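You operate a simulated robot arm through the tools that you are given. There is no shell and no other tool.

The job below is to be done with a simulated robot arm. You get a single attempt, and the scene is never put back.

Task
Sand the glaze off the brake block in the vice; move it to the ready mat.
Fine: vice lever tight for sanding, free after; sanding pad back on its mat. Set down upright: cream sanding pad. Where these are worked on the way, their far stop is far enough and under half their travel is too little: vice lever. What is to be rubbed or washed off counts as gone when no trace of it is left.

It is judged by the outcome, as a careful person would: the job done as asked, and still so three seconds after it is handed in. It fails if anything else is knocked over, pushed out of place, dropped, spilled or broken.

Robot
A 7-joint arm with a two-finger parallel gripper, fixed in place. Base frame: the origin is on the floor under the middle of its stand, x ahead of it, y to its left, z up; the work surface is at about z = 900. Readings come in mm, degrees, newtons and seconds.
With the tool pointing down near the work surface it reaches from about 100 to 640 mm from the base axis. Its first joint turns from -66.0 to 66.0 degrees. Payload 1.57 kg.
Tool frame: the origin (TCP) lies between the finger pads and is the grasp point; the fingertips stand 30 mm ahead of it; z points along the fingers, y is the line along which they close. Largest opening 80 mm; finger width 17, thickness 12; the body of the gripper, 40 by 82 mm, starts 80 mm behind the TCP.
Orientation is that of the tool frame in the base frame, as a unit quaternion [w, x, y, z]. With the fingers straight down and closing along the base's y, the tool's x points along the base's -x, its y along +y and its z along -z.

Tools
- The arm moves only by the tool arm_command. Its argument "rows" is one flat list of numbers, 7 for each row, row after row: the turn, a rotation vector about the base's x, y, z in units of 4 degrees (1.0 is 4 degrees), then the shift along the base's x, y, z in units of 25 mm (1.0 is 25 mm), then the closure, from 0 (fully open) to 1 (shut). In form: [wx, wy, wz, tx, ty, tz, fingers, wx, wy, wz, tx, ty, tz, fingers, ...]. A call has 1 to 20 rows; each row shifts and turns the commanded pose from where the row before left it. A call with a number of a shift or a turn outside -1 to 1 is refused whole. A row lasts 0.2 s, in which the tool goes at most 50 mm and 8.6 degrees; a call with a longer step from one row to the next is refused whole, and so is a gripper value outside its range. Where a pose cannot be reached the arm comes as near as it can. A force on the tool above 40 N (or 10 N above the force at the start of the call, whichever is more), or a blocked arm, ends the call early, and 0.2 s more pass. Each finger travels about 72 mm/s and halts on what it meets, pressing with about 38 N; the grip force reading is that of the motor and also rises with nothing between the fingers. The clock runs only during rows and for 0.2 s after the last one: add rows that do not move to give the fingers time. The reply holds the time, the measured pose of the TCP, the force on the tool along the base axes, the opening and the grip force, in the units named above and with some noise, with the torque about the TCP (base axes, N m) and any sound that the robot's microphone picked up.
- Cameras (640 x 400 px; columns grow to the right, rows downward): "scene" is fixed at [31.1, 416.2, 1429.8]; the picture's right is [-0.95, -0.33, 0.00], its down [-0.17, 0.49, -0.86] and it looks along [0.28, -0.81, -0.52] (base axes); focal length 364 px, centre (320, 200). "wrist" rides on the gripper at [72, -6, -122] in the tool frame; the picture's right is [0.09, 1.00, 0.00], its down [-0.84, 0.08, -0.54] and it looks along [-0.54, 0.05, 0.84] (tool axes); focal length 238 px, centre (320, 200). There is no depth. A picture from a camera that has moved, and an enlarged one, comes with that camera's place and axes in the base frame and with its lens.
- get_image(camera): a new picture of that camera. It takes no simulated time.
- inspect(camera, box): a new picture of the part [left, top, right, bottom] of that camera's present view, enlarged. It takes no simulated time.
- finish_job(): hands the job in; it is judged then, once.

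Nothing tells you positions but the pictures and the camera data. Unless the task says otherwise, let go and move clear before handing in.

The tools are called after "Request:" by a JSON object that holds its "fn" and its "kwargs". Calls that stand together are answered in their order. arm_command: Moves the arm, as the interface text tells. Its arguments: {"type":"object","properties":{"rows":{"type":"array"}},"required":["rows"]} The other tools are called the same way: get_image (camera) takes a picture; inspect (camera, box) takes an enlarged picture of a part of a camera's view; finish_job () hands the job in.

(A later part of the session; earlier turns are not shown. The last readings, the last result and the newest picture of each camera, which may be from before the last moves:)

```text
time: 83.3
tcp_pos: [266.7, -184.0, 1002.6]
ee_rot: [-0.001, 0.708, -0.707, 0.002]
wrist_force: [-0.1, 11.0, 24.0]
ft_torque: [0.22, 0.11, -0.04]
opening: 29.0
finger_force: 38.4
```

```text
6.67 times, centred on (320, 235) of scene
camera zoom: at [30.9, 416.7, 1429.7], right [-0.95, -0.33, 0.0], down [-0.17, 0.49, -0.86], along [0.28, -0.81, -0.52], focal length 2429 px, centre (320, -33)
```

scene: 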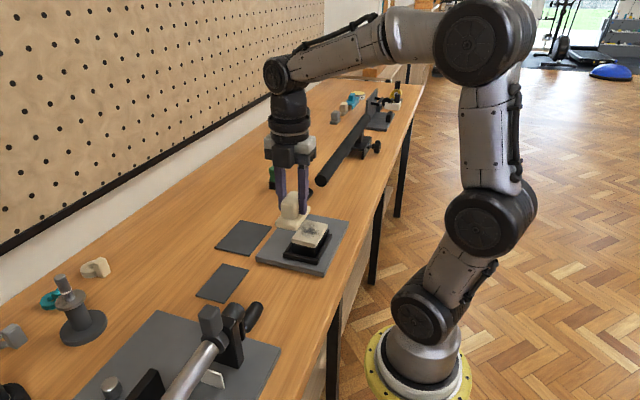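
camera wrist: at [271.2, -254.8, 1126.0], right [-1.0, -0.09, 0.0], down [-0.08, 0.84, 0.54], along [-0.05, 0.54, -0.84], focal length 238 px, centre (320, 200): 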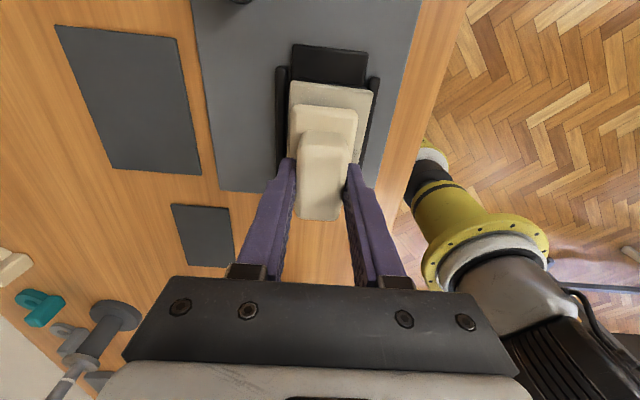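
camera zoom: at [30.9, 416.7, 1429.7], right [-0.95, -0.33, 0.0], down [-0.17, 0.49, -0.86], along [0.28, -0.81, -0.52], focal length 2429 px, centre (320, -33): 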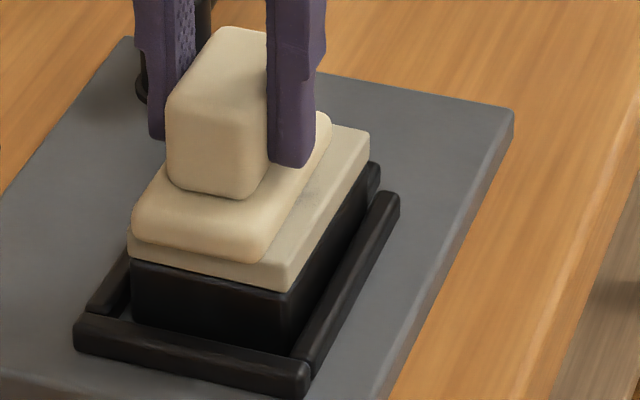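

The block still drifts with the pad on −y strokes. I'll lift off and look at the glaze and the block before deciding.

Request:
{"fn": "arm_command", "kwargs": {"rows": [0, 0, 0, 0, 0, 0.3, 1, 0, 0, 0, 0, 0.5, 0.8, 1, 0, 0, 0, 0, 1, 0.8, 1, 0, 0, 0, 0, 1, 0.6, 1, 0, 0, 0, 0, 1, 0, 1, 0, 0, 0, 0, 0.5, 0, 1, 0, 0, 0, 0, 0, 0, 1]}}

Request:
{"fn": "inspect", "kwargs": {"camera": "scene", "box": [295, 205, 345, 265]}}

Request:
{"fn": "get_image", "kwargs": {"camera": "wrist"}}

```text
time: 84.9
tcp_pos: [264.5, -83.3, 1064.3]
ee_rot: [-0.001, 0.708, -0.706, -0.001]
wrist_force: [-0.5, -0.3, -0.3]
ft_torque: [-0.02, -0.01, -0.01]
opening: 28.9
finger_force: 38.2
```

```text
6.67 times, centred on (320, 235) of scene
camera zoom: at [31.1, 416.2, 1429.8], right [-0.95, -0.33, 0.0], down [-0.17, 0.49, -0.86], along [0.28, -0.81, -0.52], focal length 2429 px, centre (320, -33)
```

zoom: 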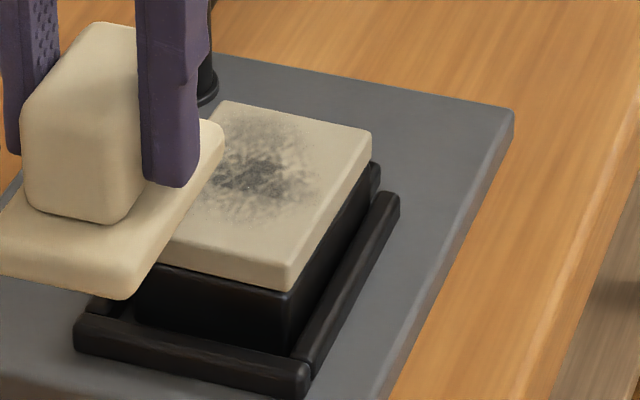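

```text
taken
camera wrist: at [270.8, -155.5, 1187.6], right [-1.0, -0.09, 0.0], down [-0.08, 0.84, 0.54], along [-0.05, 0.54, -0.84], focal length 238 px, centre (320, 200)
```

wrist: 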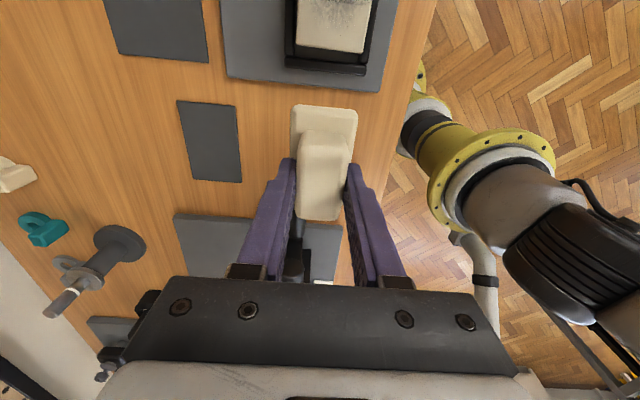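

Request:
{"fn": "arm_command", "kwargs": {"rows": [0, 0, 0, 0, -0.9, 0.8, 1, 0, 0, 0, 0, -0.9, 0.6, 1, 0, 0, 0, 0, -0.5, 0.6, 1, 0, 0, 0, 0, 0, 0, 1]}}

Request:
{"fn": "inspect", "kwargs": {"camera": "wrist", "box": [260, 0, 400, 130]}}

Request:
{"fn": "inspect", "kwargs": {"camera": "scene", "box": [300, 210, 345, 260]}}

```text
time: 85.9
tcp_pos: [265.2, -142.4, 1116.3]
ee_rot: [0.0, 0.708, -0.706, 0.0]
wrist_force: [-0.3, 0.2, -0.7]
ft_torque: [0.02, -0.01, 0.0]
opening: 28.9
finger_force: 38.2
```

```text
3.08 times, centred on (330, 65) of wrist
camera zoom: at [270.8, -213.4, 1237.8], right [-1.0, -0.09, 0.0], down [-0.08, 0.84, 0.54], along [-0.05, 0.54, -0.84], focal length 733 px, centre (289, 615)
```

zoom: 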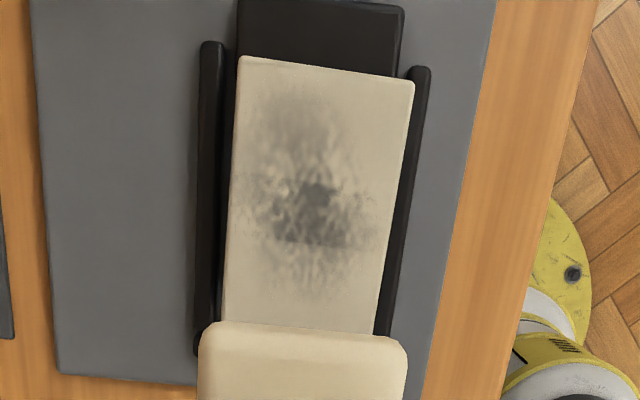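

```text
8.00 times, centred on (322, 235) of scene
camera zoom: at [31.1, 416.2, 1429.8], right [-0.95, -0.33, 0.0], down [-0.17, 0.49, -0.86], along [0.28, -0.81, -0.52], focal length 2914 px, centre (300, -80)
```

zoom: 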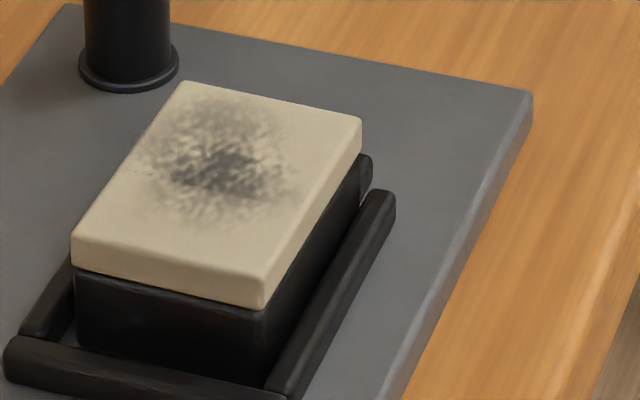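

The glaze has in fact become lighter, so rubbing works; the block just needs backing. I'll sand with pressed strokes toward +y only (block bearing against the end bar), lifting on each return.

Request:
{"fn": "arm_command", "kwargs": {"rows": [0, 0, 0, 0, -0.74, -0.9, 1, 0, 0, 0, 0, -0.74, -1, 1, 0, 0, 0, 0, -0.74, -1, 1, 0, 0, 0, 0, 0, -1, 1, 0, 0, 0, 0, 0, -0.3, 1, 0, 0, 0, 0, 0, 0, 1]}}

Request:
{"fn": "inspect", "kwargs": {"camera": "wrist", "box": [250, 50, 390, 230]}}

```text
time: 87.3
tcp_pos: [265.2, -196.7, 1010.1]
ee_rot: [-0.001, 0.708, -0.706, 0.0]
wrist_force: [-0.9, 0.7, -1.4]
ft_torque: [0.02, -0.02, -0.01]
opening: 28.8
finger_force: 37.9
```

```text
2.22 times, centred on (320, 140) of wrist
camera zoom: at [271.4, -268.5, 1132.9], right [-1.0, -0.09, 0.0], down [-0.08, 0.84, 0.54], along [-0.05, 0.54, -0.84], focal length 530 px, centre (320, 333)
```

zoom: 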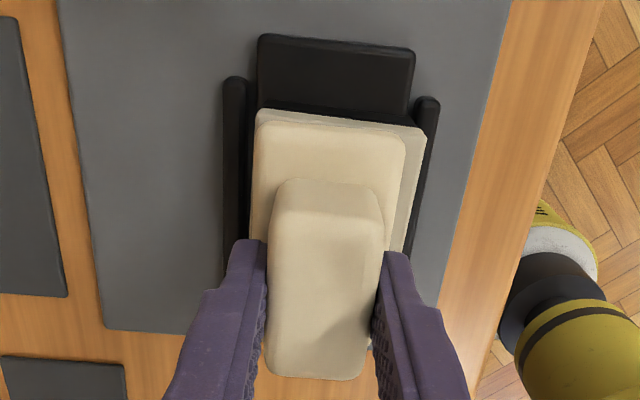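

Request:
{"fn": "arm_command", "kwargs": {"rows": [0, 0, 0, -0.15, 0, -0.2, 1, 0, 0, 0, 0, 0, -0.1, 1, 0, 0, 0, 0, 0.3, 0, 1, 0, 0, 0, 0, 0.4, 0, 1, 0, 0, 0, 0, 0.4, 0, 1]}}

Request:
{"fn": "inspect", "kwargs": {"camera": "wrist", "box": [250, 50, 390, 230]}}

Request:
{"fn": "inspect", "kwargs": {"camera": "scene", "box": [290, 195, 350, 265]}}

```text
time: 88.5
tcp_pos: [262.1, -171.0, 1003.7]
ee_rot: [0.0, 0.708, -0.706, 0.001]
wrist_force: [0.5, -3.8, 6.2]
ft_torque: [-0.22, 0.08, 0.07]
opening: 29.0
finger_force: 37.7
```

```text
2.22 times, centred on (320, 140) of wrist
camera zoom: at [267.3, -241.3, 1126.2], right [-1.0, -0.09, 0.0], down [-0.08, 0.84, 0.54], along [-0.05, 0.54, -0.84], focal length 530 px, centre (320, 333)
```

zoom: 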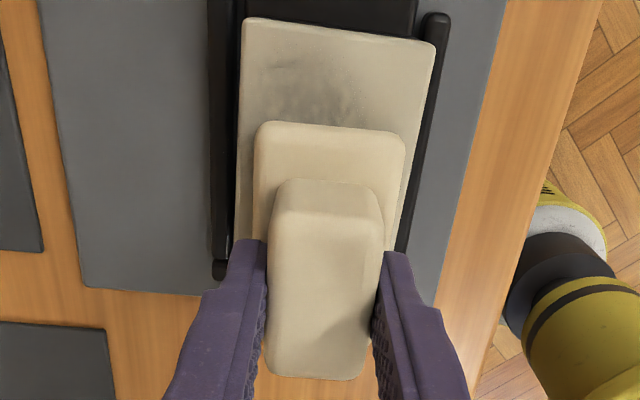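

```text
5.71 times, centred on (320, 230) of scene
camera zoom: at [31.1, 416.2, 1429.8], right [-0.95, -0.33, 0.0], down [-0.17, 0.49, -0.86], along [0.28, -0.81, -0.52], focal length 2082 px, centre (320, 29)
```

zoom: 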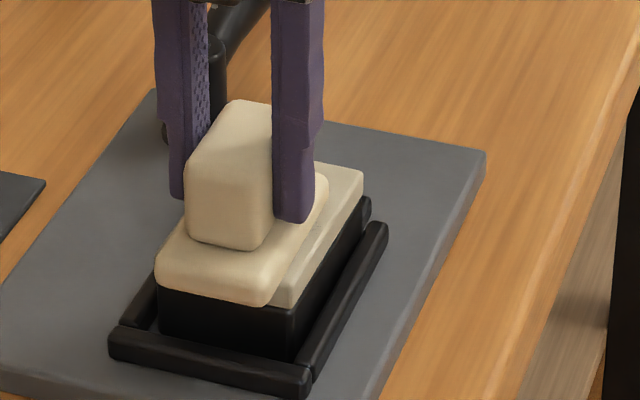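

At a light ~6 N the block stays put while the pad slides. I'll continue light back‑and‑forth strokes at this height.

Request:
{"fn": "arm_command", "kwargs": {"rows": [0, 0, 0, 0, -0.4, 0, 1, 0, 0, 0, 0, -0.4, 0, 1, 0, 0, 0, 0, -0.3, 0, 1, 0, 0, 0, 0, 0, 0, 1]}}

Request:
{"fn": "inspect", "kwargs": {"camera": "scene", "box": [290, 195, 350, 265]}}

```text
time: 89.5
tcp_pos: [261.0, -195.9, 1003.9]
ee_rot: [-0.002, 0.708, -0.706, 0.002]
wrist_force: [1.2, 8.3, 19.4]
ft_torque: [0.25, 0.08, -0.02]
opening: 28.9
finger_force: 37.8
```

```text
5.71 times, centred on (320, 230) of scene
camera zoom: at [31.0, 416.6, 1429.7], right [-0.95, -0.33, 0.0], down [-0.17, 0.49, -0.86], along [0.28, -0.81, -0.52], focal length 2082 px, centre (320, 29)
```

zoom: 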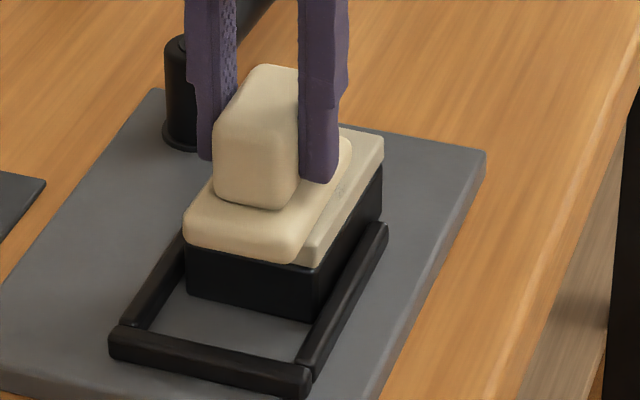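

Request:
{"fn": "inspect", "kwargs": {"camera": "wrist", "box": [250, 50, 390, 230]}}

Request:
{"fn": "inspect", "kwargs": {"camera": "scene", "box": [300, 205, 340, 255]}}

```text
2.22 times, centred on (320, 140) of wrist
camera zoom: at [266.9, -268.3, 1126.0], right [-1.0, -0.09, 0.0], down [-0.08, 0.84, 0.54], along [-0.05, 0.54, -0.84], focal length 530 px, centre (320, 333)
```

zoom: 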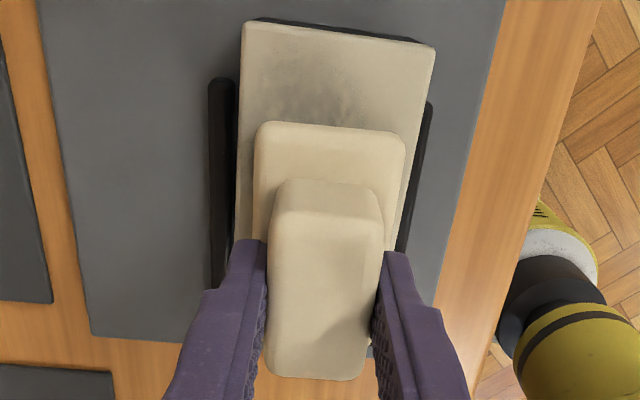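

```text
8.00 times, centred on (320, 230) of scene
camera zoom: at [31.0, 416.6, 1429.7], right [-0.95, -0.33, 0.0], down [-0.17, 0.49, -0.86], along [0.28, -0.81, -0.52], focal length 2914 px, centre (320, -40)
```

zoom: 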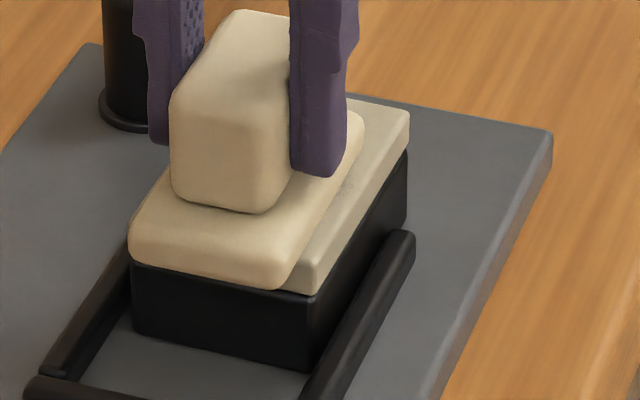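

Request:
{"fn": "inspect", "kwargs": {"camera": "scene", "box": [310, 255, 340, 285]}}

Request:
{"fn": "inspect", "kwargs": {"camera": "scene", "box": [315, 215, 345, 245]}}

```text
13.33 times, centred on (325, 270) of scene
camera zoom: at [31.0, 416.6, 1429.7], right [-0.95, -0.33, 0.0], down [-0.17, 0.49, -0.86], along [0.28, -0.81, -0.52], focal length 4857 px, centre (253, -733)
```

zoom: 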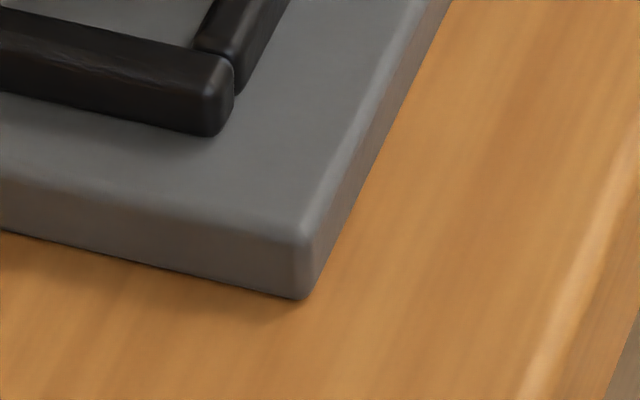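

```text
13.33 times, centred on (330, 230) of scene
camera zoom: at [31.0, 416.6, 1429.7], right [-0.95, -0.33, 0.0], down [-0.17, 0.49, -0.86], along [0.28, -0.81, -0.52], focal length 4857 px, centre (187, -200)
```

zoom: 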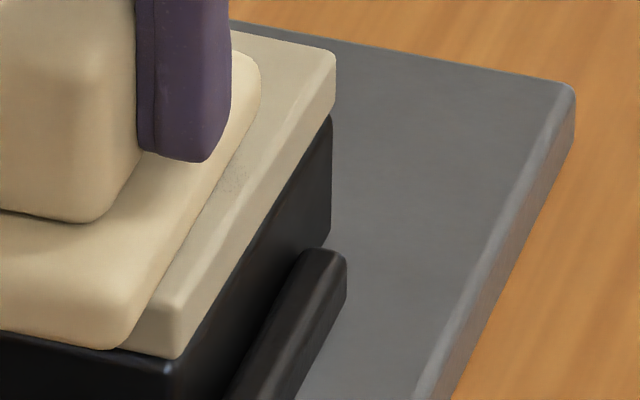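

On −y strokes the block gets dragged (the jaw isn't actually stopping it), and it's now ~25 mm out of place. I'll lift, go behind it, and push it back to the end bar using the pad's front edge; after that I'll sand only with +y strokes.

Request:
{"fn": "arm_command", "kwargs": {"rows": [0, 0, 0, 0, 0, 0.4, 1, 0, 0, 0, 0, 0, 0.9, 1, 0, 0, 0, 0.02, -0.85, 0, 1, 0, 0, 0, 0.02, -0.85, 0, 1, 0, 0, 0, 0, -0.85, 0, 1, 0, 0, 0, 0, -0.85, 0, 1, 0, 0, 0, 0, -0.85, 0, 1, 0, 0, 0, 0, 0, 0, 1]}}

Request:
{"fn": "get_image", "kwargs": {"camera": "wrist"}}

Request:
{"fn": "inspect", "kwargs": {"camera": "scene", "box": [270, 170, 360, 270]}}

```text
time: 91.3
tcp_pos: [262.4, -303.7, 1034.7]
ee_rot: [-0.001, 0.708, -0.706, 0.0]
wrist_force: [-0.2, 0.1, -1.4]
ft_torque: [0.02, -0.04, 0.04]
opening: 28.8
finger_force: 38.5
```

```text
taken
camera wrist: at [267.5, -374.8, 1157.6], right [-1.0, -0.09, 0.0], down [-0.08, 0.84, 0.54], along [-0.05, 0.54, -0.84], focal length 238 px, centre (320, 200)
```

wrist: 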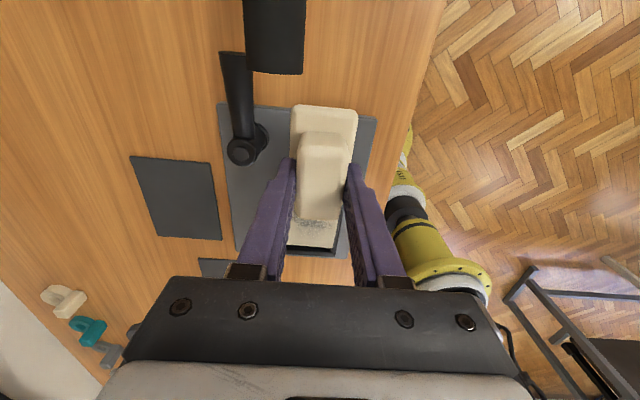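

```text
4.00 times, centred on (315, 220) of scene
camera zoom: at [31.1, 416.2, 1429.8], right [-0.95, -0.33, 0.0], down [-0.17, 0.49, -0.86], along [0.28, -0.81, -0.52], focal length 1457 px, centre (340, 120)
```

zoom: 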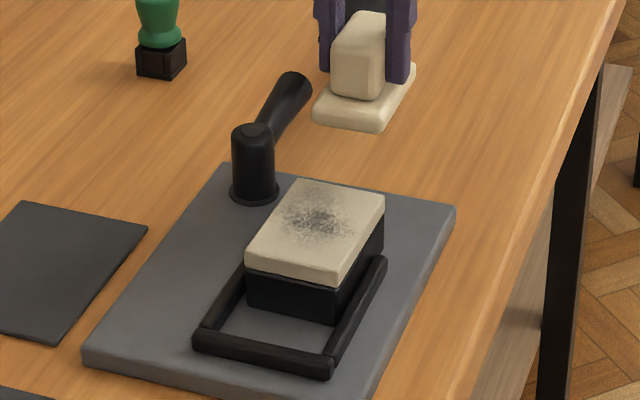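

Request:
{"fn": "arm_command", "kwargs": {"rows": [0, 0, 0, 0, 0, -0.9, 1, 0, 0, 0, 0, 0, -0.8, 1, 0, 0, 0, 0, 0, -0.3, 1, 0, 0, 0, 0, 0, 0, 1]}}

Request:
{"fn": "get_image", "kwargs": {"camera": "wrist"}}

Request:
{"fn": "inspect", "kwargs": {"camera": "scene", "box": [280, 185, 350, 265]}}

```text
time: 92.3
tcp_pos: [261.7, -302.5, 984.7]
ee_rot: [0.0, 0.708, -0.706, -0.001]
wrist_force: [-0.4, 0.2, -0.5]
ft_torque: [0.05, -0.04, -0.03]
opening: 28.9
finger_force: 37.9
```

```text
taken
camera wrist: at [267.7, -374.2, 1106.8], right [-1.0, -0.09, 0.0], down [-0.08, 0.84, 0.54], along [-0.05, 0.54, -0.84], focal length 238 px, centre (320, 200)
```

wrist: 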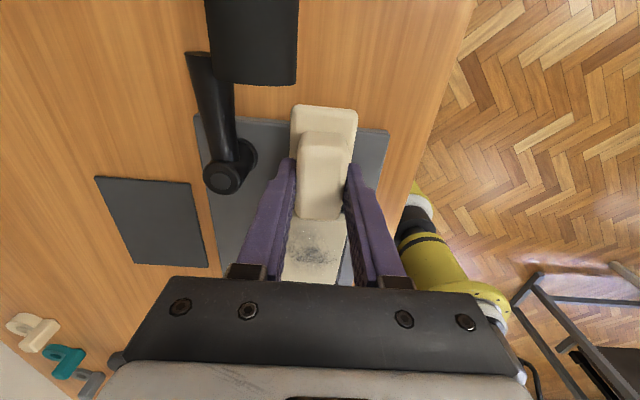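

```text
5.00 times, centred on (315, 225) of scene
camera zoom: at [31.1, 416.2, 1429.8], right [-0.95, -0.33, 0.0], down [-0.17, 0.49, -0.86], along [0.28, -0.81, -0.52], focal length 1822 px, centre (345, 75)
```

zoom: 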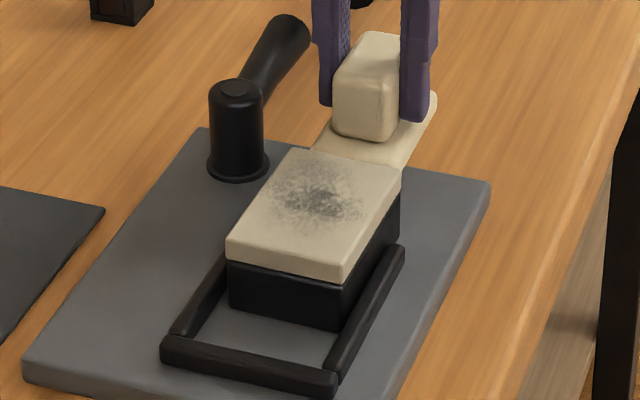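

Request:
{"fn": "arm_command", "kwargs": {"rows": [0, 0, 0, 0.02, 0.3, 0, 1, 0, 0, 0, 0, 0.3, 0, 1, 0, 0, 0, 0, 0.3, 0, 1, 0, 0, 0, 0, 0.3, 0, 1, 0, 0, 0, 0, 0, 0, 1]}}

Request:
{"fn": "inspect", "kwargs": {"camera": "scene", "box": [280, 185, 350, 265]}}

Request:
{"fn": "get_image", "kwargs": {"camera": "wrist"}}

```text
time: 93.5
tcp_pos: [264.1, -273.5, 986.2]
ee_rot: [0.0, -0.707, 0.707, -0.001]
wrist_force: [-0.9, -1.4, -0.9]
ft_torque: [0.0, 0.0, 0.04]
opening: 28.6
finger_force: 38.7
```

```text
5.00 times, centred on (315, 225) of scene
camera zoom: at [31.1, 416.2, 1429.8], right [-0.95, -0.33, 0.0], down [-0.17, 0.49, -0.86], along [0.28, -0.81, -0.52], focal length 1822 px, centre (345, 75)
```

zoom: 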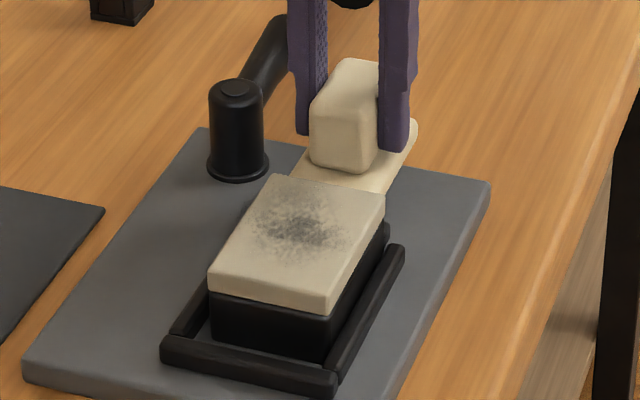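

```text
taken
camera wrist: at [268.7, -344.3, 1107.8], right [-1.0, -0.09, 0.0], down [-0.08, 0.84, 0.54], along [-0.05, 0.54, -0.84], focal length 238 px, centre (320, 200)
```

wrist: 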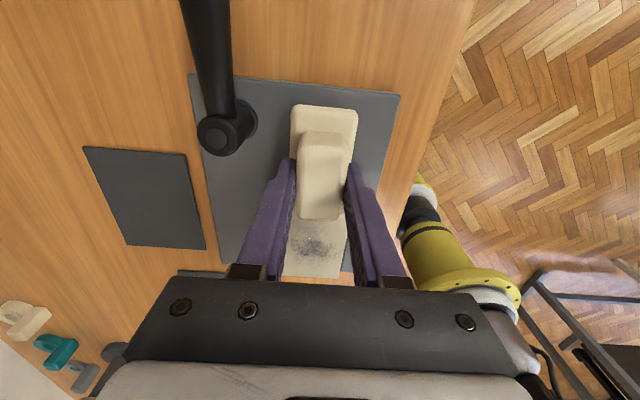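

Request:
{"fn": "arm_command", "kwargs": {"rows": [0, 0, 0, 0, 0.2, 0, 1, 0, 0, 0, 0, 0.1, 0, 1, 0, 0, 0, 0, 0, 0, 1]}}

Request:
{"fn": "arm_command", "kwargs": {"rows": [0, 0, 0, 0, 0.08, 0, 1, 0, 0, 0, 0, 0, 0, 1]}}

```text
time: 94.3
tcp_pos: [262.4, -265.4, 983.7]
ee_rot: [-0.001, 0.708, -0.706, 0.0]
wrist_force: [0.6, -2.8, 0.1]
ft_torque: [-0.06, -0.05, -0.03]
opening: 28.9
finger_force: 37.9
```

```text
time: 94.9
tcp_pos: [262.3, -263.6, 984.6]
ee_rot: [-0.001, 0.708, -0.706, 0.0]
wrist_force: [0.8, -2.1, 1.1]
ft_torque: [-0.02, -0.03, -0.02]
opening: 28.9
finger_force: 37.8
```

Request:
{"fn": "arm_command", "kwargs": {"rows": [0, 0, 0, 0, 0.08, 0, 1, 0, 0, 0, 0, 0.04, 0, 1, 0, 0, 0, 0, 0, 0, 1]}}

Request:
{"fn": "inspect", "kwargs": {"camera": "scene", "box": [280, 185, 350, 265]}}

```text
time: 95.7
tcp_pos: [262.8, -260.9, 985.3]
ee_rot: [0.0, 0.708, -0.706, 0.001]
wrist_force: [-2.4, -5.9, -1.9]
ft_torque: [-0.27, 0.08, -0.01]
opening: 29.1
finger_force: 37.6
```

```text
5.00 times, centred on (315, 225) of scene
camera zoom: at [31.1, 416.1, 1429.9], right [-0.95, -0.33, 0.0], down [-0.17, 0.49, -0.86], along [0.28, -0.81, -0.52], focal length 1822 px, centre (345, 75)
```

zoom: 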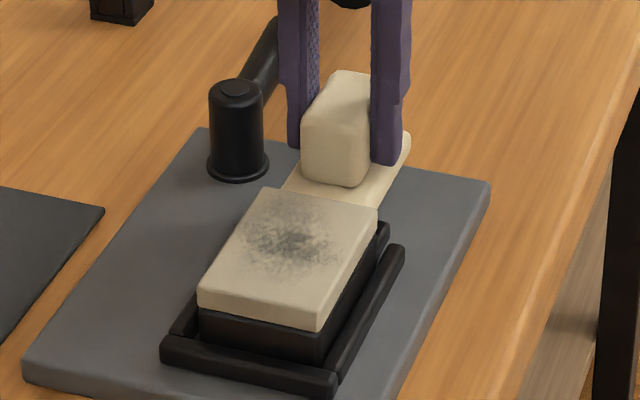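

The block is home against the bar again, lever tight. I'll move the pad over the block and sand with pressed +y strokes only.

Request:
{"fn": "arm_command", "kwargs": {"rows": [0, 0, 0, 0, -0.3, 0, 1, 0, 0, 0, 0, -0.1, 0.8, 1, 0, 0, 0, 0, 0, 0.8, 1, 0, 0, 0, 0, 0.75, 0, 1, 0, 0, 0, 0, 0.75, 0, 1, 0, 0, 0, 0, 0.75, 0, 1, 0, 0, 0, 0, 0.75, 0, 1, 0, 0, 0, 0, 0, -0.5, 1, 0, 0, 0, 0, 0, -0.26, 1, 0, 0, 0, 0, 0, 0, 1]}}

Request:
{"fn": "inspect", "kwargs": {"camera": "wrist", "box": [250, 50, 390, 230]}}

```text
time: 97.9
tcp_pos: [264.5, -196.6, 1007.0]
ee_rot: [0.0, 0.708, -0.707, 0.0]
wrist_force: [0.0, 0.2, -0.5]
ft_torque: [-0.02, 0.0, -0.02]
opening: 29.0
finger_force: 37.6
```

```text
2.22 times, centred on (320, 140) of wrist
camera zoom: at [268.5, -266.8, 1128.7], right [-1.0, -0.09, 0.0], down [-0.08, 0.84, 0.54], along [-0.05, 0.54, -0.84], focal length 530 px, centre (320, 333)
```

zoom: 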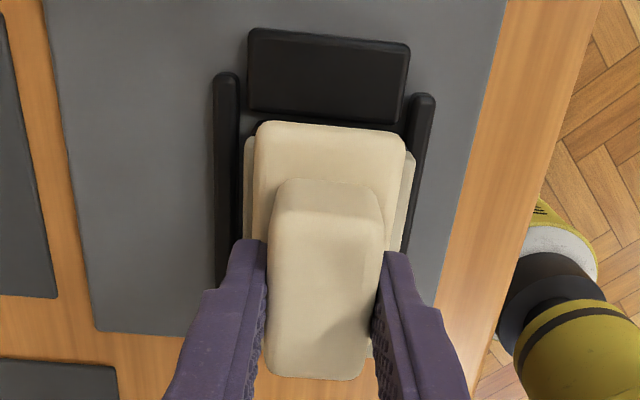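

Request:
{"fn": "arm_command", "kwargs": {"rows": [0, 0, 0, 0, 0, -0.12, 1, 0, 0, 0, 0, 0, -0.05, 1, 0, 0, 0, 0, 0, 0, 1]}}

```text
time: 98.7
tcp_pos: [263.6, -196.0, 1003.9]
ee_rot: [-0.001, 0.708, -0.706, 0.002]
wrist_force: [-3.3, 3.0, 16.0]
ft_torque: [0.38, 0.31, -0.01]
opening: 28.7
finger_force: 38.1
```

Request:
{"fn": "arm_command", "kwargs": {"rows": [0, 0, 0, 0, 0.36, 0, 1, 0, 0, 0, 0, 0.36, 0, 1, 0, 0, 0, 0, 0.36, 0, 1]}}

Request:
{"fn": "inspect", "kwargs": {"camera": "scene", "box": [280, 185, 350, 265]}}

Request:
{"fn": "inspect", "kwargs": {"camera": "wrist", "box": [250, 50, 390, 230]}}

```text
time: 99.5
tcp_pos: [263.9, -170.3, 1003.5]
ee_rot: [0.0, 0.708, -0.706, 0.003]
wrist_force: [0.4, -14.2, 18.9]
ft_torque: [-0.55, 0.22, 0.16]
opening: 28.8
finger_force: 37.6
```

```text
5.00 times, centred on (315, 225) of scene
camera zoom: at [31.0, 415.9, 1429.9], right [-0.95, -0.33, 0.0], down [-0.17, 0.49, -0.86], along [0.28, -0.81, -0.52], focal length 1822 px, centre (345, 75)
```

zoom: 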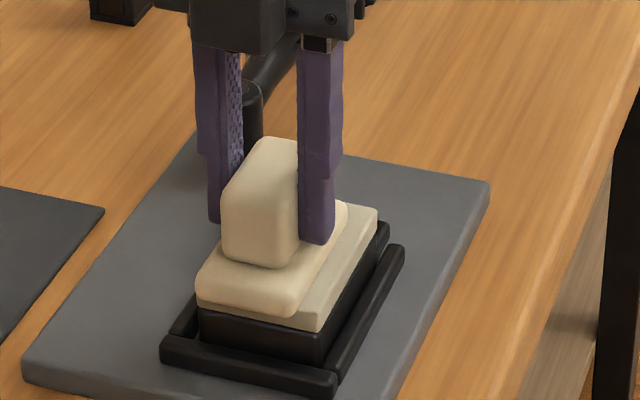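

```text
2.22 times, centred on (320, 140) of wrist
camera zoom: at [269.2, -241.0, 1126.2], right [-1.0, -0.09, 0.0], down [-0.08, 0.84, 0.54], along [-0.05, 0.54, -0.84], focal length 530 px, centre (320, 333)
```

zoom: 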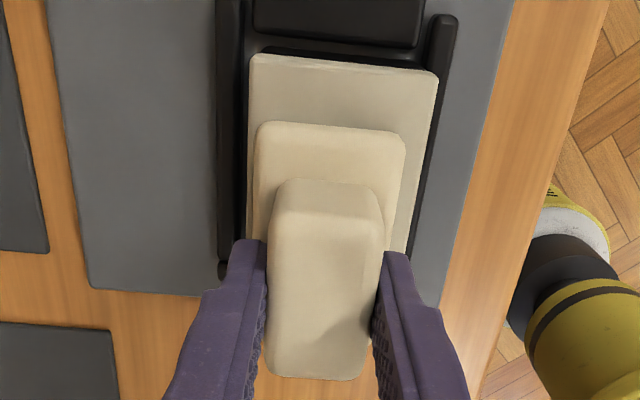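

A clear improvement: the uncovered part of the block is now clean, and the block stayed against the bar. I'll repeat +y strokes with lifted returns, offset a little in x each time.

Request:
{"fn": "arm_command", "kwargs": {"rows": [0, 0, 0, 0, 0, 0.2, 1, 0, 0, 0, 0.25, -0.5, 0, 1, 0, 0, 0, 0, -0.58, 0, 1, 0, 0, 0, 0, 0, -0.2, 1, 0, 0, 0, 0, 0.36, 0, 1, 0, 0, 0, 0, 0.36, 0, 1, 0, 0, 0, 0, 0.36, 0, 1, 0, 0, 0, 0, 0, 0.2, 1, 0, 0, 0, -0.5, -0.5, 0, 1, 0, 0, 0, 0, -0.58, 0, 1, 0, 0, 0, 0, 0, -0.2, 1, 0, 0, 0, 0, 0.36, 0, 1, 0, 0, 0, 0, 0.36, 0, 1, 0, 0, 0, 0, 0.36, 0, 1, 0, 0, 0, 0, 0, 0.2, 1]}}

Request:
{"fn": "inspect", "kwargs": {"camera": "scene", "box": [280, 185, 350, 265]}}

Request:
{"fn": "inspect", "kwargs": {"camera": "wrist", "box": [250, 50, 390, 230]}}

```text
time: 102.7
tcp_pos: [255.3, -166.6, 1006.2]
ee_rot: [-0.001, 0.707, -0.707, -0.002]
wrist_force: [-0.2, -0.2, -0.9]
ft_torque: [0.01, 0.03, -0.04]
opening: 28.8
finger_force: 38.1
```

```text
5.00 times, centred on (315, 225) of scene
camera zoom: at [31.1, 416.2, 1429.8], right [-0.95, -0.33, 0.0], down [-0.17, 0.49, -0.86], along [0.28, -0.81, -0.52], focal length 1822 px, centre (345, 75)
```

zoom: 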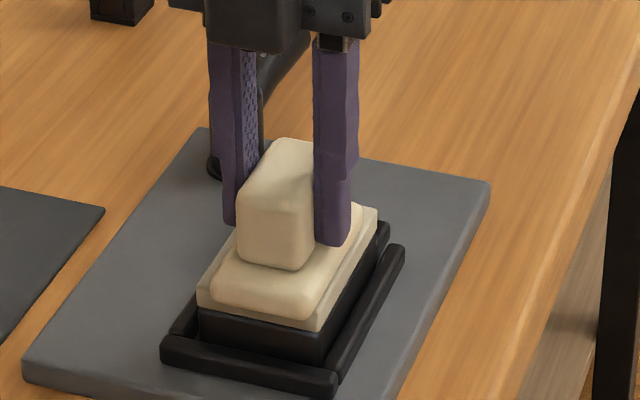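

```text
2.22 times, centred on (320, 140) of wrist
camera zoom: at [262.2, -239.0, 1128.4], right [-1.0, -0.09, 0.0], down [-0.08, 0.83, 0.55], along [-0.05, 0.54, -0.84], focal length 530 px, centre (320, 333)
```

zoom: 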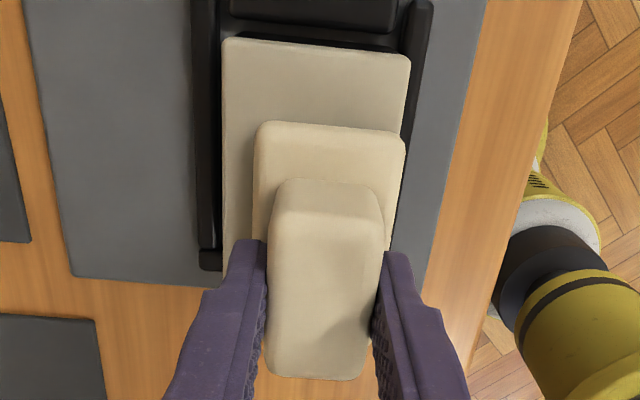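

Request:
{"fn": "arm_command", "kwargs": {"rows": [0, 0, 0, 0.2, 0.6, 0.8, 1, 0, 0, 0, 0.1, 1, 0.8, 1, 0, 0, 0, 0, 1, 0.8, 1, 0, 0, 0, 0, 0.6, 0, 1, 0, 0, 0, 0, 0, 0, 1]}}

Request:
{"fn": "inspect", "kwargs": {"camera": "scene", "box": [295, 210, 345, 260]}}

Request:
{"fn": "inspect", "kwargs": {"camera": "wrist", "box": [270, 0, 400, 100]}}

```text
time: 103.9
tcp_pos: [265.6, -88.5, 1066.8]
ee_rot: [0.0, -0.707, 0.707, -0.001]
wrist_force: [-0.9, 0.7, -0.4]
ft_torque: [0.02, -0.01, 0.01]
opening: 28.6
finger_force: 38.4
```

```text
8.00 times, centred on (320, 235) of scene
camera zoom: at [31.1, 416.2, 1429.8], right [-0.95, -0.33, 0.0], down [-0.17, 0.49, -0.86], along [0.28, -0.81, -0.52], focal length 2914 px, centre (320, -80)
```

zoom: 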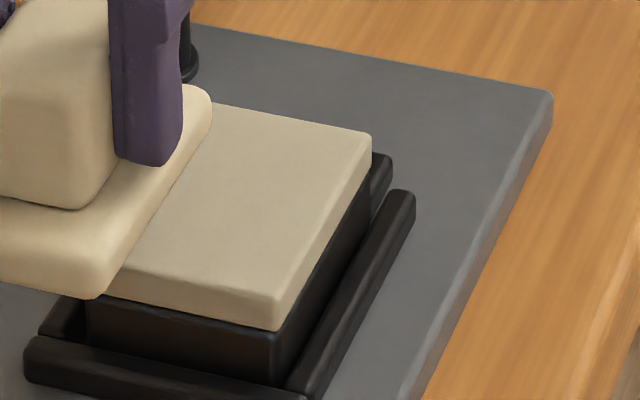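

```text
4.00 times, centred on (335, 50) of wrist
camera zoom: at [270.8, -160.0, 1189.7], right [-1.0, -0.09, 0.0], down [-0.08, 0.84, 0.54], along [-0.05, 0.54, -0.84], focal length 953 px, centre (260, 800)
```

zoom: 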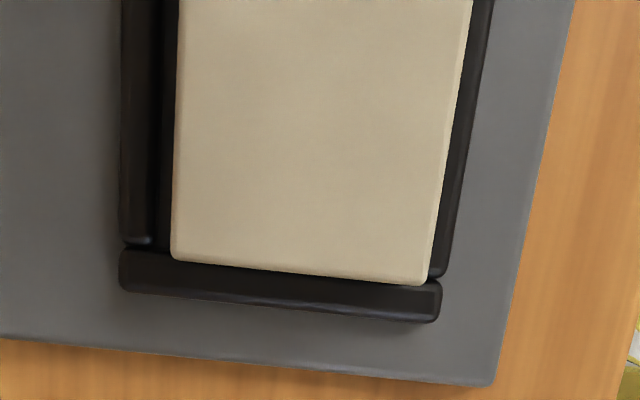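

The top looks fully clean. Now the pad goes back on its mat.

Request:
{"fn": "arm_command", "kwargs": {"rows": [0, 0, 0, 0.863, 0.323, 0, 1, 0, 0, 0, 0.863, 0.323, 0, 1, 0, 0, 0, 0.863, 0.323, 0, 1, 0, 0, 0, 0.863, 0.323, 0, 1, 0, 0, 0, 0.863, 0.323, -0.5, 1, 0, 0, 0, 0.863, 0.323, -0.8, 1, 0, 0, 0, 0, 0, -1, 1, 0, 0, 0, 0, 0, -1, 1, 0, 0, 0, 0, 0, -0.7, 1, 0, 0, 0, 0, 0, -0.3, 1, 0, 0, 0, 0, 0, 0, 1]}}

Request:
{"fn": "inspect", "kwargs": {"camera": "wrist", "box": [250, 30, 390, 230]}}

Request:
{"fn": "inspect", "kwargs": {"camera": "scene", "box": [290, 205, 350, 265]}}

```text
time: 106.3
tcp_pos: [394.0, -40.9, 959.2]
ee_rot: [0.0, 0.707, -0.707, 0.0]
wrist_force: [0.2, -0.2, -0.3]
ft_torque: [0.0, -0.03, -0.03]
opening: 28.7
finger_force: 37.9
```

```text
2.00 times, centred on (320, 130) of wrist
camera zoom: at [400.0, -111.6, 1081.7], right [-1.0, -0.09, 0.0], down [-0.08, 0.84, 0.54], along [-0.05, 0.54, -0.84], focal length 477 px, centre (320, 340)
```

zoom: 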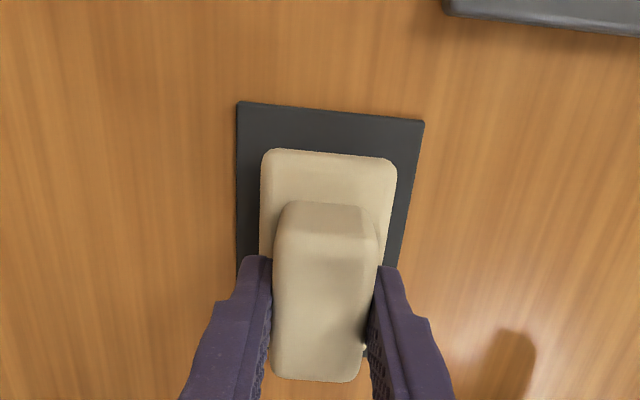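

```text
6.67 times, centred on (320, 235) of scene
camera zoom: at [31.1, 416.2, 1429.8], right [-0.95, -0.33, 0.0], down [-0.17, 0.49, -0.86], along [0.28, -0.81, -0.52], focal length 2429 px, centre (320, -33)
```

zoom: 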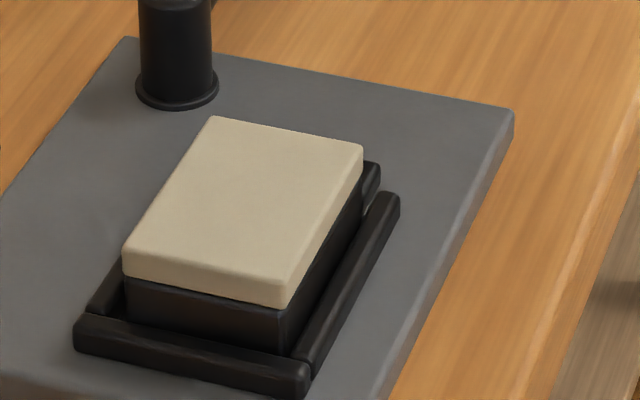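

Request:
{"fn": "arm_command", "kwargs": {"rows": [0, 0, 0, 0, 0.02, -0.14, 1, 0, 0, 0, 0, 0, -0.1, 1, 0, 0, 0, 0, 0, -0.04, 1, 0, 0, 0, 0, 0, 0, 1]}}

Request:
{"fn": "inspect", "kwargs": {"camera": "scene", "box": [300, 210, 340, 250]}}

```text
time: 107.3
tcp_pos: [393.9, -39.6, 952.3]
ee_rot: [-0.001, 0.708, -0.706, 0.001]
wrist_force: [0.4, -0.8, -0.5]
ft_torque: [0.03, 0.01, -0.01]
opening: 28.8
finger_force: 37.8
```

```text
10.00 times, centred on (320, 230) of scene
camera zoom: at [31.1, 416.2, 1429.8], right [-0.95, -0.33, 0.0], down [-0.17, 0.49, -0.86], along [0.28, -0.81, -0.52], focal length 3643 px, centre (320, -100)
```

zoom: 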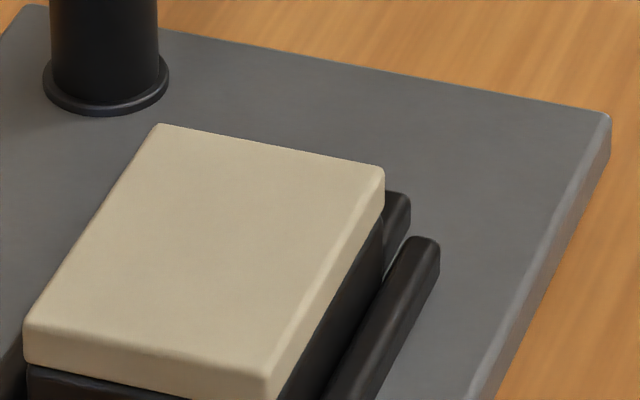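

The block top is spotless. Easing the pad onto its mat.

Request:
{"fn": "arm_command", "kwargs": {"rows": [0, 0, 0, 0, 0, -0.04, 1, 0, 0, 0, 0, 0, 0, 1]}}

```text
time: 107.9
tcp_pos: [394.8, -40.0, 952.3]
ee_rot: [-0.001, 0.708, -0.706, 0.002]
wrist_force: [-2.6, 0.4, 8.9]
ft_torque: [0.05, 0.24, 0.01]
opening: 28.7
finger_force: 37.7
```

Request:
{"fn": "arm_command", "kwargs": {"rows": [0, 0, 0, 0, 0, 0, 0.6, 0, 0, 0, 0, 0, 0, 0.45, 0, 0, 0, 0, 0, 0, 0.4, 0, 0, 0, 0, 0, 0.4, 0.4, 0, 0, 0, 0, 0, 1, 0.4, 0, 0, 0, 0, 0, 1, 0.4, 0, 0, 0, 0, 0, 1, 0.4, 0, 0, 0, 0, 0, 0, 0.6]}}

Request:
{"fn": "get_image", "kwargs": {"camera": "wrist"}}

Request:
{"fn": "inspect", "kwargs": {"camera": "scene", "box": [180, 230, 260, 310]}}

```text
time: 109.7
tcp_pos: [393.5, -40.2, 1038.2]
ee_rot: [-0.001, 0.707, -0.707, 0.001]
wrist_force: [-0.2, -0.6, 0.1]
ft_torque: [0.02, -0.03, -0.04]
opening: 32.4
finger_force: 0.0
```

```text
taken
camera wrist: at [399.4, -111.6, 1159.7], right [-1.0, -0.09, 0.0], down [-0.08, 0.84, 0.54], along [-0.05, 0.54, -0.84], focal length 238 px, centre (320, 200)
```

wrist: 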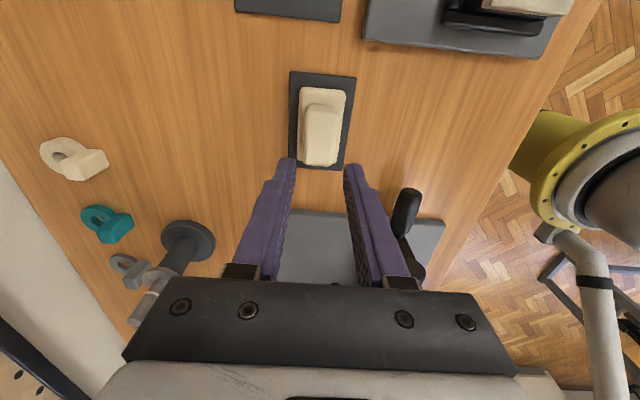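

```text
5.00 times, centred on (220, 270) of scene
camera zoom: at [31.1, 416.2, 1429.8], right [-0.95, -0.33, 0.0], down [-0.17, 0.49, -0.86], along [0.28, -0.81, -0.52], focal length 1822 px, centre (820, -150)
```

zoom: 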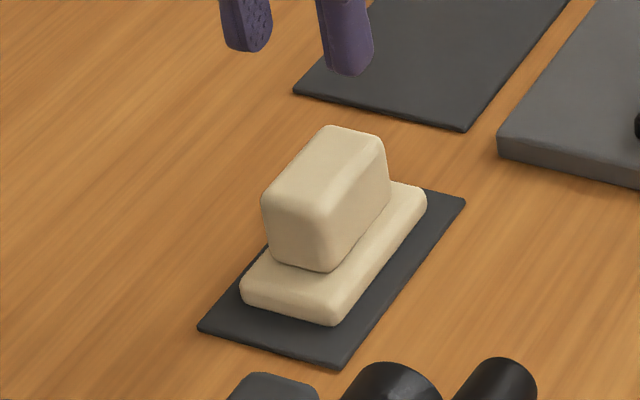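

Pad is back, upright on its mat. Next: free the lever the same way as before.

Request:
{"fn": "arm_command", "kwargs": {"rows": [0, 0, 0, -0.325, -0.957, 0, 0.8, 0, 0, 0, -0.325, -0.957, 0, 1, 0, 0, 0, -0.325, -0.957, 0, 1, 0, 0, 0, -0.325, -0.957, 0, 1, 0, 0, 0, -0.325, -0.957, 0, 1, 0, 0, 0, -0.325, -0.957, 0, 1, 0, 0, 0, -0.325, -0.957, 0, 1, 0, 0, 0, -0.325, -0.957, 0, 1, 0, 0, 0, -0.325, -0.957, 0, 1, 0, 0, 0, -0.325, -0.957, 0, 1, 0, 0, 0, -0.325, -0.957, 0, 1, 0, 0, 0, -0.325, -0.957, 0, 1, 0, 0, 0, 0, 0, 0, 1]}}

Request:
{"fn": "get_image", "kwargs": {"camera": "wrist"}}

```text
time: 112.5
tcp_pos: [296.5, -328.1, 1036.9]
ee_rot: [0.0, 0.707, -0.707, 0.001]
wrist_force: [-1.1, 0.4, 0.2]
ft_torque: [-0.02, 0.01, -0.03]
opening: 0.2
finger_force: 21.6
```

```text
taken
camera wrist: at [301.5, -398.9, 1158.7], right [-1.0, -0.09, 0.0], down [-0.08, 0.84, 0.54], along [-0.05, 0.54, -0.84], focal length 238 px, centre (320, 200)
```

wrist: 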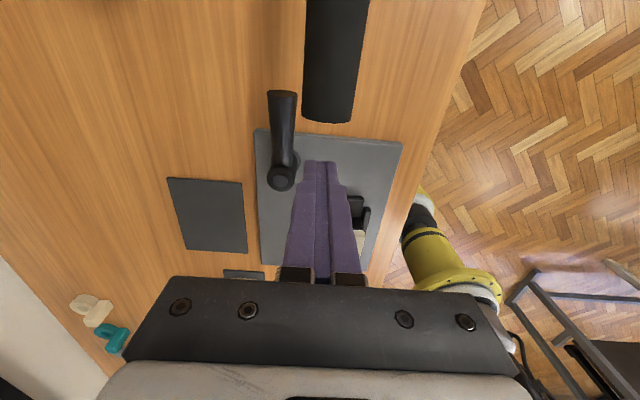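

Request:
{"fn": "arm_command", "kwargs": {"rows": [0, 0, 0, 0, 0, -1, 1, 0, 0, 0, 0, 0, -1, 1, 0, 0, 0, 0, 0, -0.82, 1, 0, 0, 0, 0, 0, 0, 1]}}

Request:
{"fn": "arm_command", "kwargs": {"rows": [0, 0, 0, 0.25, 0, 0, 1, 0, 0, 0, 0.25, -0.05, 0, 1, 0, 0, 0, 0.3, -0.1, 0, 1, 0, 0, 0, 0.3, -0.08, 0, 1, 0, 0, 0, 0.3, -0.03, 0, 1, 0, 0, 0, 0.44, 0.06, 0, 1, 0, 0, 0, 0.46, 0.22, 0, 1, 0, 0, 0, 0.38, 0.34, 0, 1, 0, 0, 0, 0.25, 0.4, 0, 1, 0, 0, 0, 0, 0, 0, 1]}}

Request:
{"fn": "get_image", "kwargs": {"camera": "wrist"}}

Request:
{"fn": "inspect", "kwargs": {"camera": "scene", "box": [240, 160, 350, 260]}}

```text
time: 113.5
tcp_pos: [296.0, -325.2, 963.7]
ee_rot: [-0.001, 0.707, -0.707, -0.001]
wrist_force: [0.2, -1.0, -0.3]
ft_torque: [0.02, 0.0, 0.04]
opening: 0.0
finger_force: 21.5
```

```text
time: 115.7
tcp_pos: [370.8, -307.1, 966.2]
ee_rot: [0.0, 0.708, -0.707, 0.001]
wrist_force: [-0.4, -1.1, -0.1]
ft_torque: [-0.02, 0.02, -0.03]
opening: 0.0
finger_force: 21.3
```

```text
taken
camera wrist: at [375.5, -378.9, 1089.1], right [-1.0, -0.09, 0.0], down [-0.08, 0.84, 0.54], along [-0.05, 0.54, -0.84], focal length 238 px, centre (320, 200)
```

wrist: 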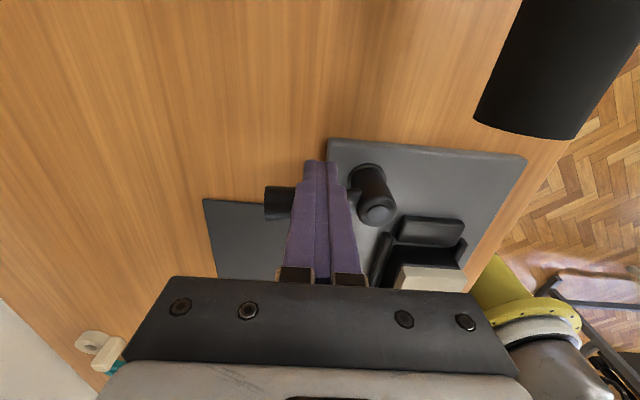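

```text
4.00 times, centred on (295, 210) of scene
camera zoom: at [31.1, 416.2, 1429.8], right [-0.95, -0.33, 0.0], down [-0.17, 0.49, -0.86], along [0.28, -0.81, -0.52], focal length 1457 px, centre (420, 160)
```

zoom: 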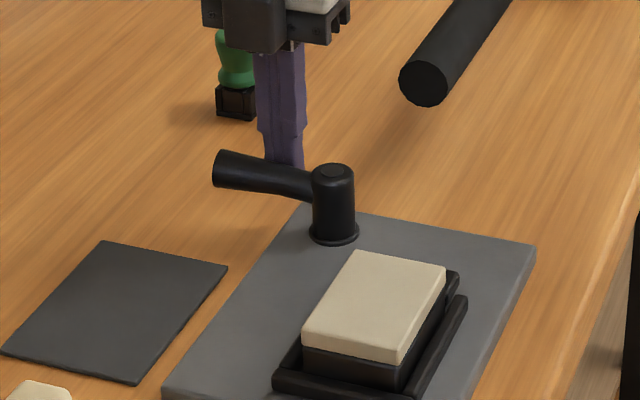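

Request:
{"fn": "arm_command", "kwargs": {"rows": [0, 0, 0, 0, 0.06, 0, 1, 0, 0, 0, 0, 0.04, 0, 1, 0, 0, 0, 0, 0, 0, 1]}}

Request:
{"fn": "inspect", "kwargs": {"camera": "scene", "box": [240, 160, 350, 260]}}

```text
time: 116.5
tcp_pos: [370.5, -305.7, 966.8]
ee_rot: [-0.002, 0.708, -0.707, 0.002]
wrist_force: [2.9, -14.6, -2.0]
ft_torque: [-0.23, -0.06, 0.01]
opening: 0.1
finger_force: 21.4
```

```text
4.00 times, centred on (295, 210) of scene
camera zoom: at [31.3, 415.8, 1429.9], right [-0.95, -0.33, 0.0], down [-0.17, 0.49, -0.86], along [0.28, -0.81, -0.52], focal length 1457 px, centre (420, 160)
```

zoom: 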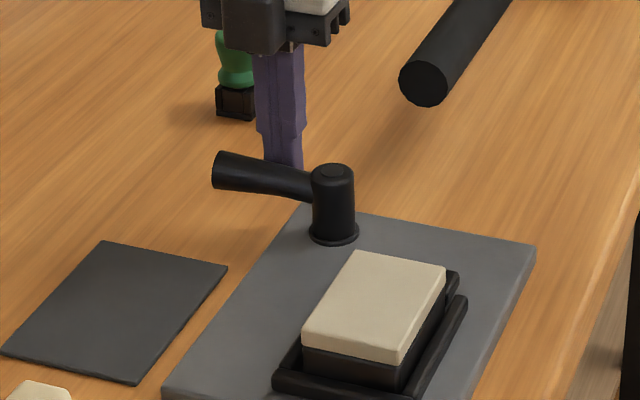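

Lever is free. Now pick up the block: back off, rise, and go over it with open fingers.

Request:
{"fn": "arm_command", "kwargs": {"rows": [0, 0, 0, 0, -0.3, 0, 1, 0, 0, 0, 0, -0.1, 0.9, 1, 0, 0, 0, 0, 0, 1, 1, 0, 0, 0, 0, 0, 0.8, 0.6, 0, 0, 0, -0.9, 0.9, 0, 0.2, 0, 0, 0, -0.9, 0.9, 0, 0, 0, 0, 0, -0.9, 0.9, 0, 0, 0, 0, 0, -0.9, 0.9, 0, 0, 0, 0, 0, -0.7, 0.9, 0, 0, 0, 0, 0, 0, 0.77, 0, 0, 0, 0, 0, 0, 0, 0, 0]}}

Request:
{"fn": "get_image", "kwargs": {"camera": "wrist"}}

Request:
{"fn": "inspect", "kwargs": {"camera": "wrist", "box": [250, 40, 390, 170]}}

```text
time: 118.9
tcp_pos: [261.5, -182.7, 1033.7]
ee_rot: [0.0, 0.707, -0.707, 0.0]
wrist_force: [0.2, -0.3, -0.3]
ft_torque: [-0.04, 0.0, 0.02]
opening: 80.0
finger_force: 0.1
```

```text
taken
camera wrist: at [267.7, -254.6, 1155.9], right [-1.0, -0.09, 0.0], down [-0.08, 0.84, 0.54], along [-0.05, 0.54, -0.84], focal length 238 px, centre (320, 200)
```

wrist: 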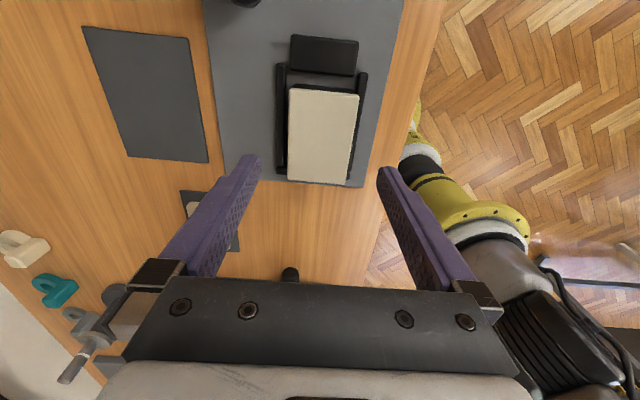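

```text
3.08 times, centred on (320, 105) of wrist
camera zoom: at [267.7, -254.6, 1155.9], right [-1.0, -0.09, 0.0], down [-0.08, 0.84, 0.54], along [-0.05, 0.54, -0.84], focal length 733 px, centre (320, 492)
```

zoom: 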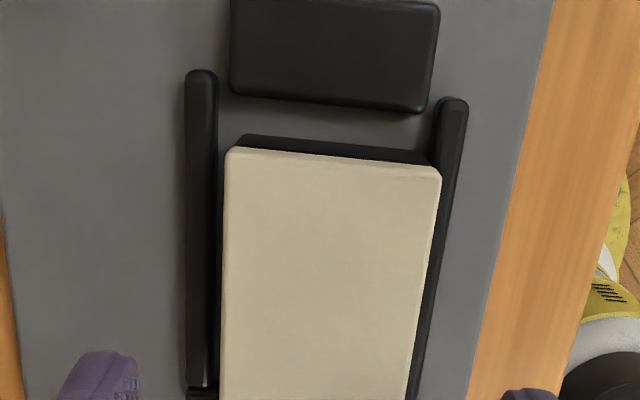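

Request:
{"fn": "arm_command", "kwargs": {"rows": [0, 0, 0, 0, -0.04, -1, 0, 0, 0, 0, 0, 0, -1, 0, 0, 0, 0, 0, 0, -0.6, 0.1, 0, 0, 0, 0, 0, -0.3, 0.2, 0, 0, 0, 0, 0, 0, 0.2]}}

Request:
{"fn": "inspect", "kwargs": {"camera": "wrist", "box": [230, 80, 410, 250]}}

Request:
{"fn": "inspect", "kwargs": {"camera": "scene", "box": [280, 185, 350, 265]}}

```text
time: 120.1
tcp_pos: [262.0, -184.2, 960.2]
ee_rot: [0.0, 0.708, -0.706, 0.0]
wrist_force: [0.0, 0.3, 0.3]
ft_torque: [-0.01, -0.02, -0.01]
opening: 64.2
finger_force: 0.1
```

```text
2.35 times, centred on (320, 165) of wrist
camera zoom: at [267.5, -255.7, 1083.8], right [-1.0, -0.09, 0.0], down [-0.08, 0.84, 0.54], along [-0.05, 0.54, -0.84], focal length 561 px, centre (320, 282)
```

zoom: 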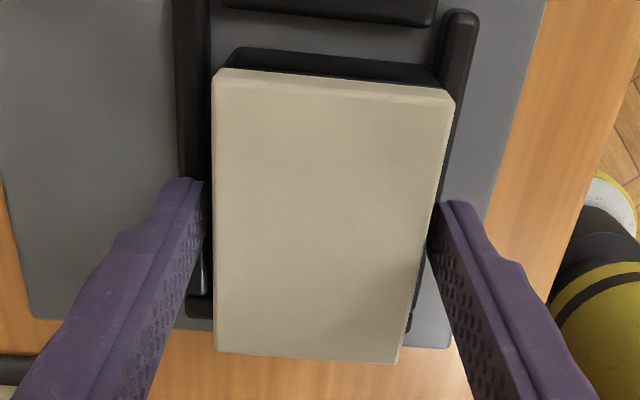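

```text
5.00 times, centred on (315, 225) of scene
camera zoom: at [31.1, 416.2, 1429.8], right [-0.95, -0.33, 0.0], down [-0.17, 0.49, -0.86], along [0.28, -0.81, -0.52], focal length 1822 px, centre (345, 75)
```

zoom: 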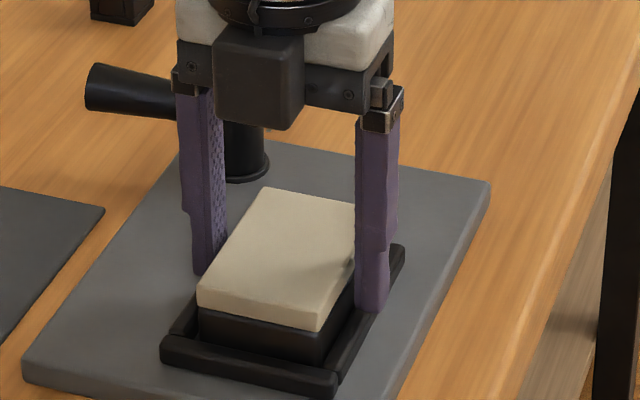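

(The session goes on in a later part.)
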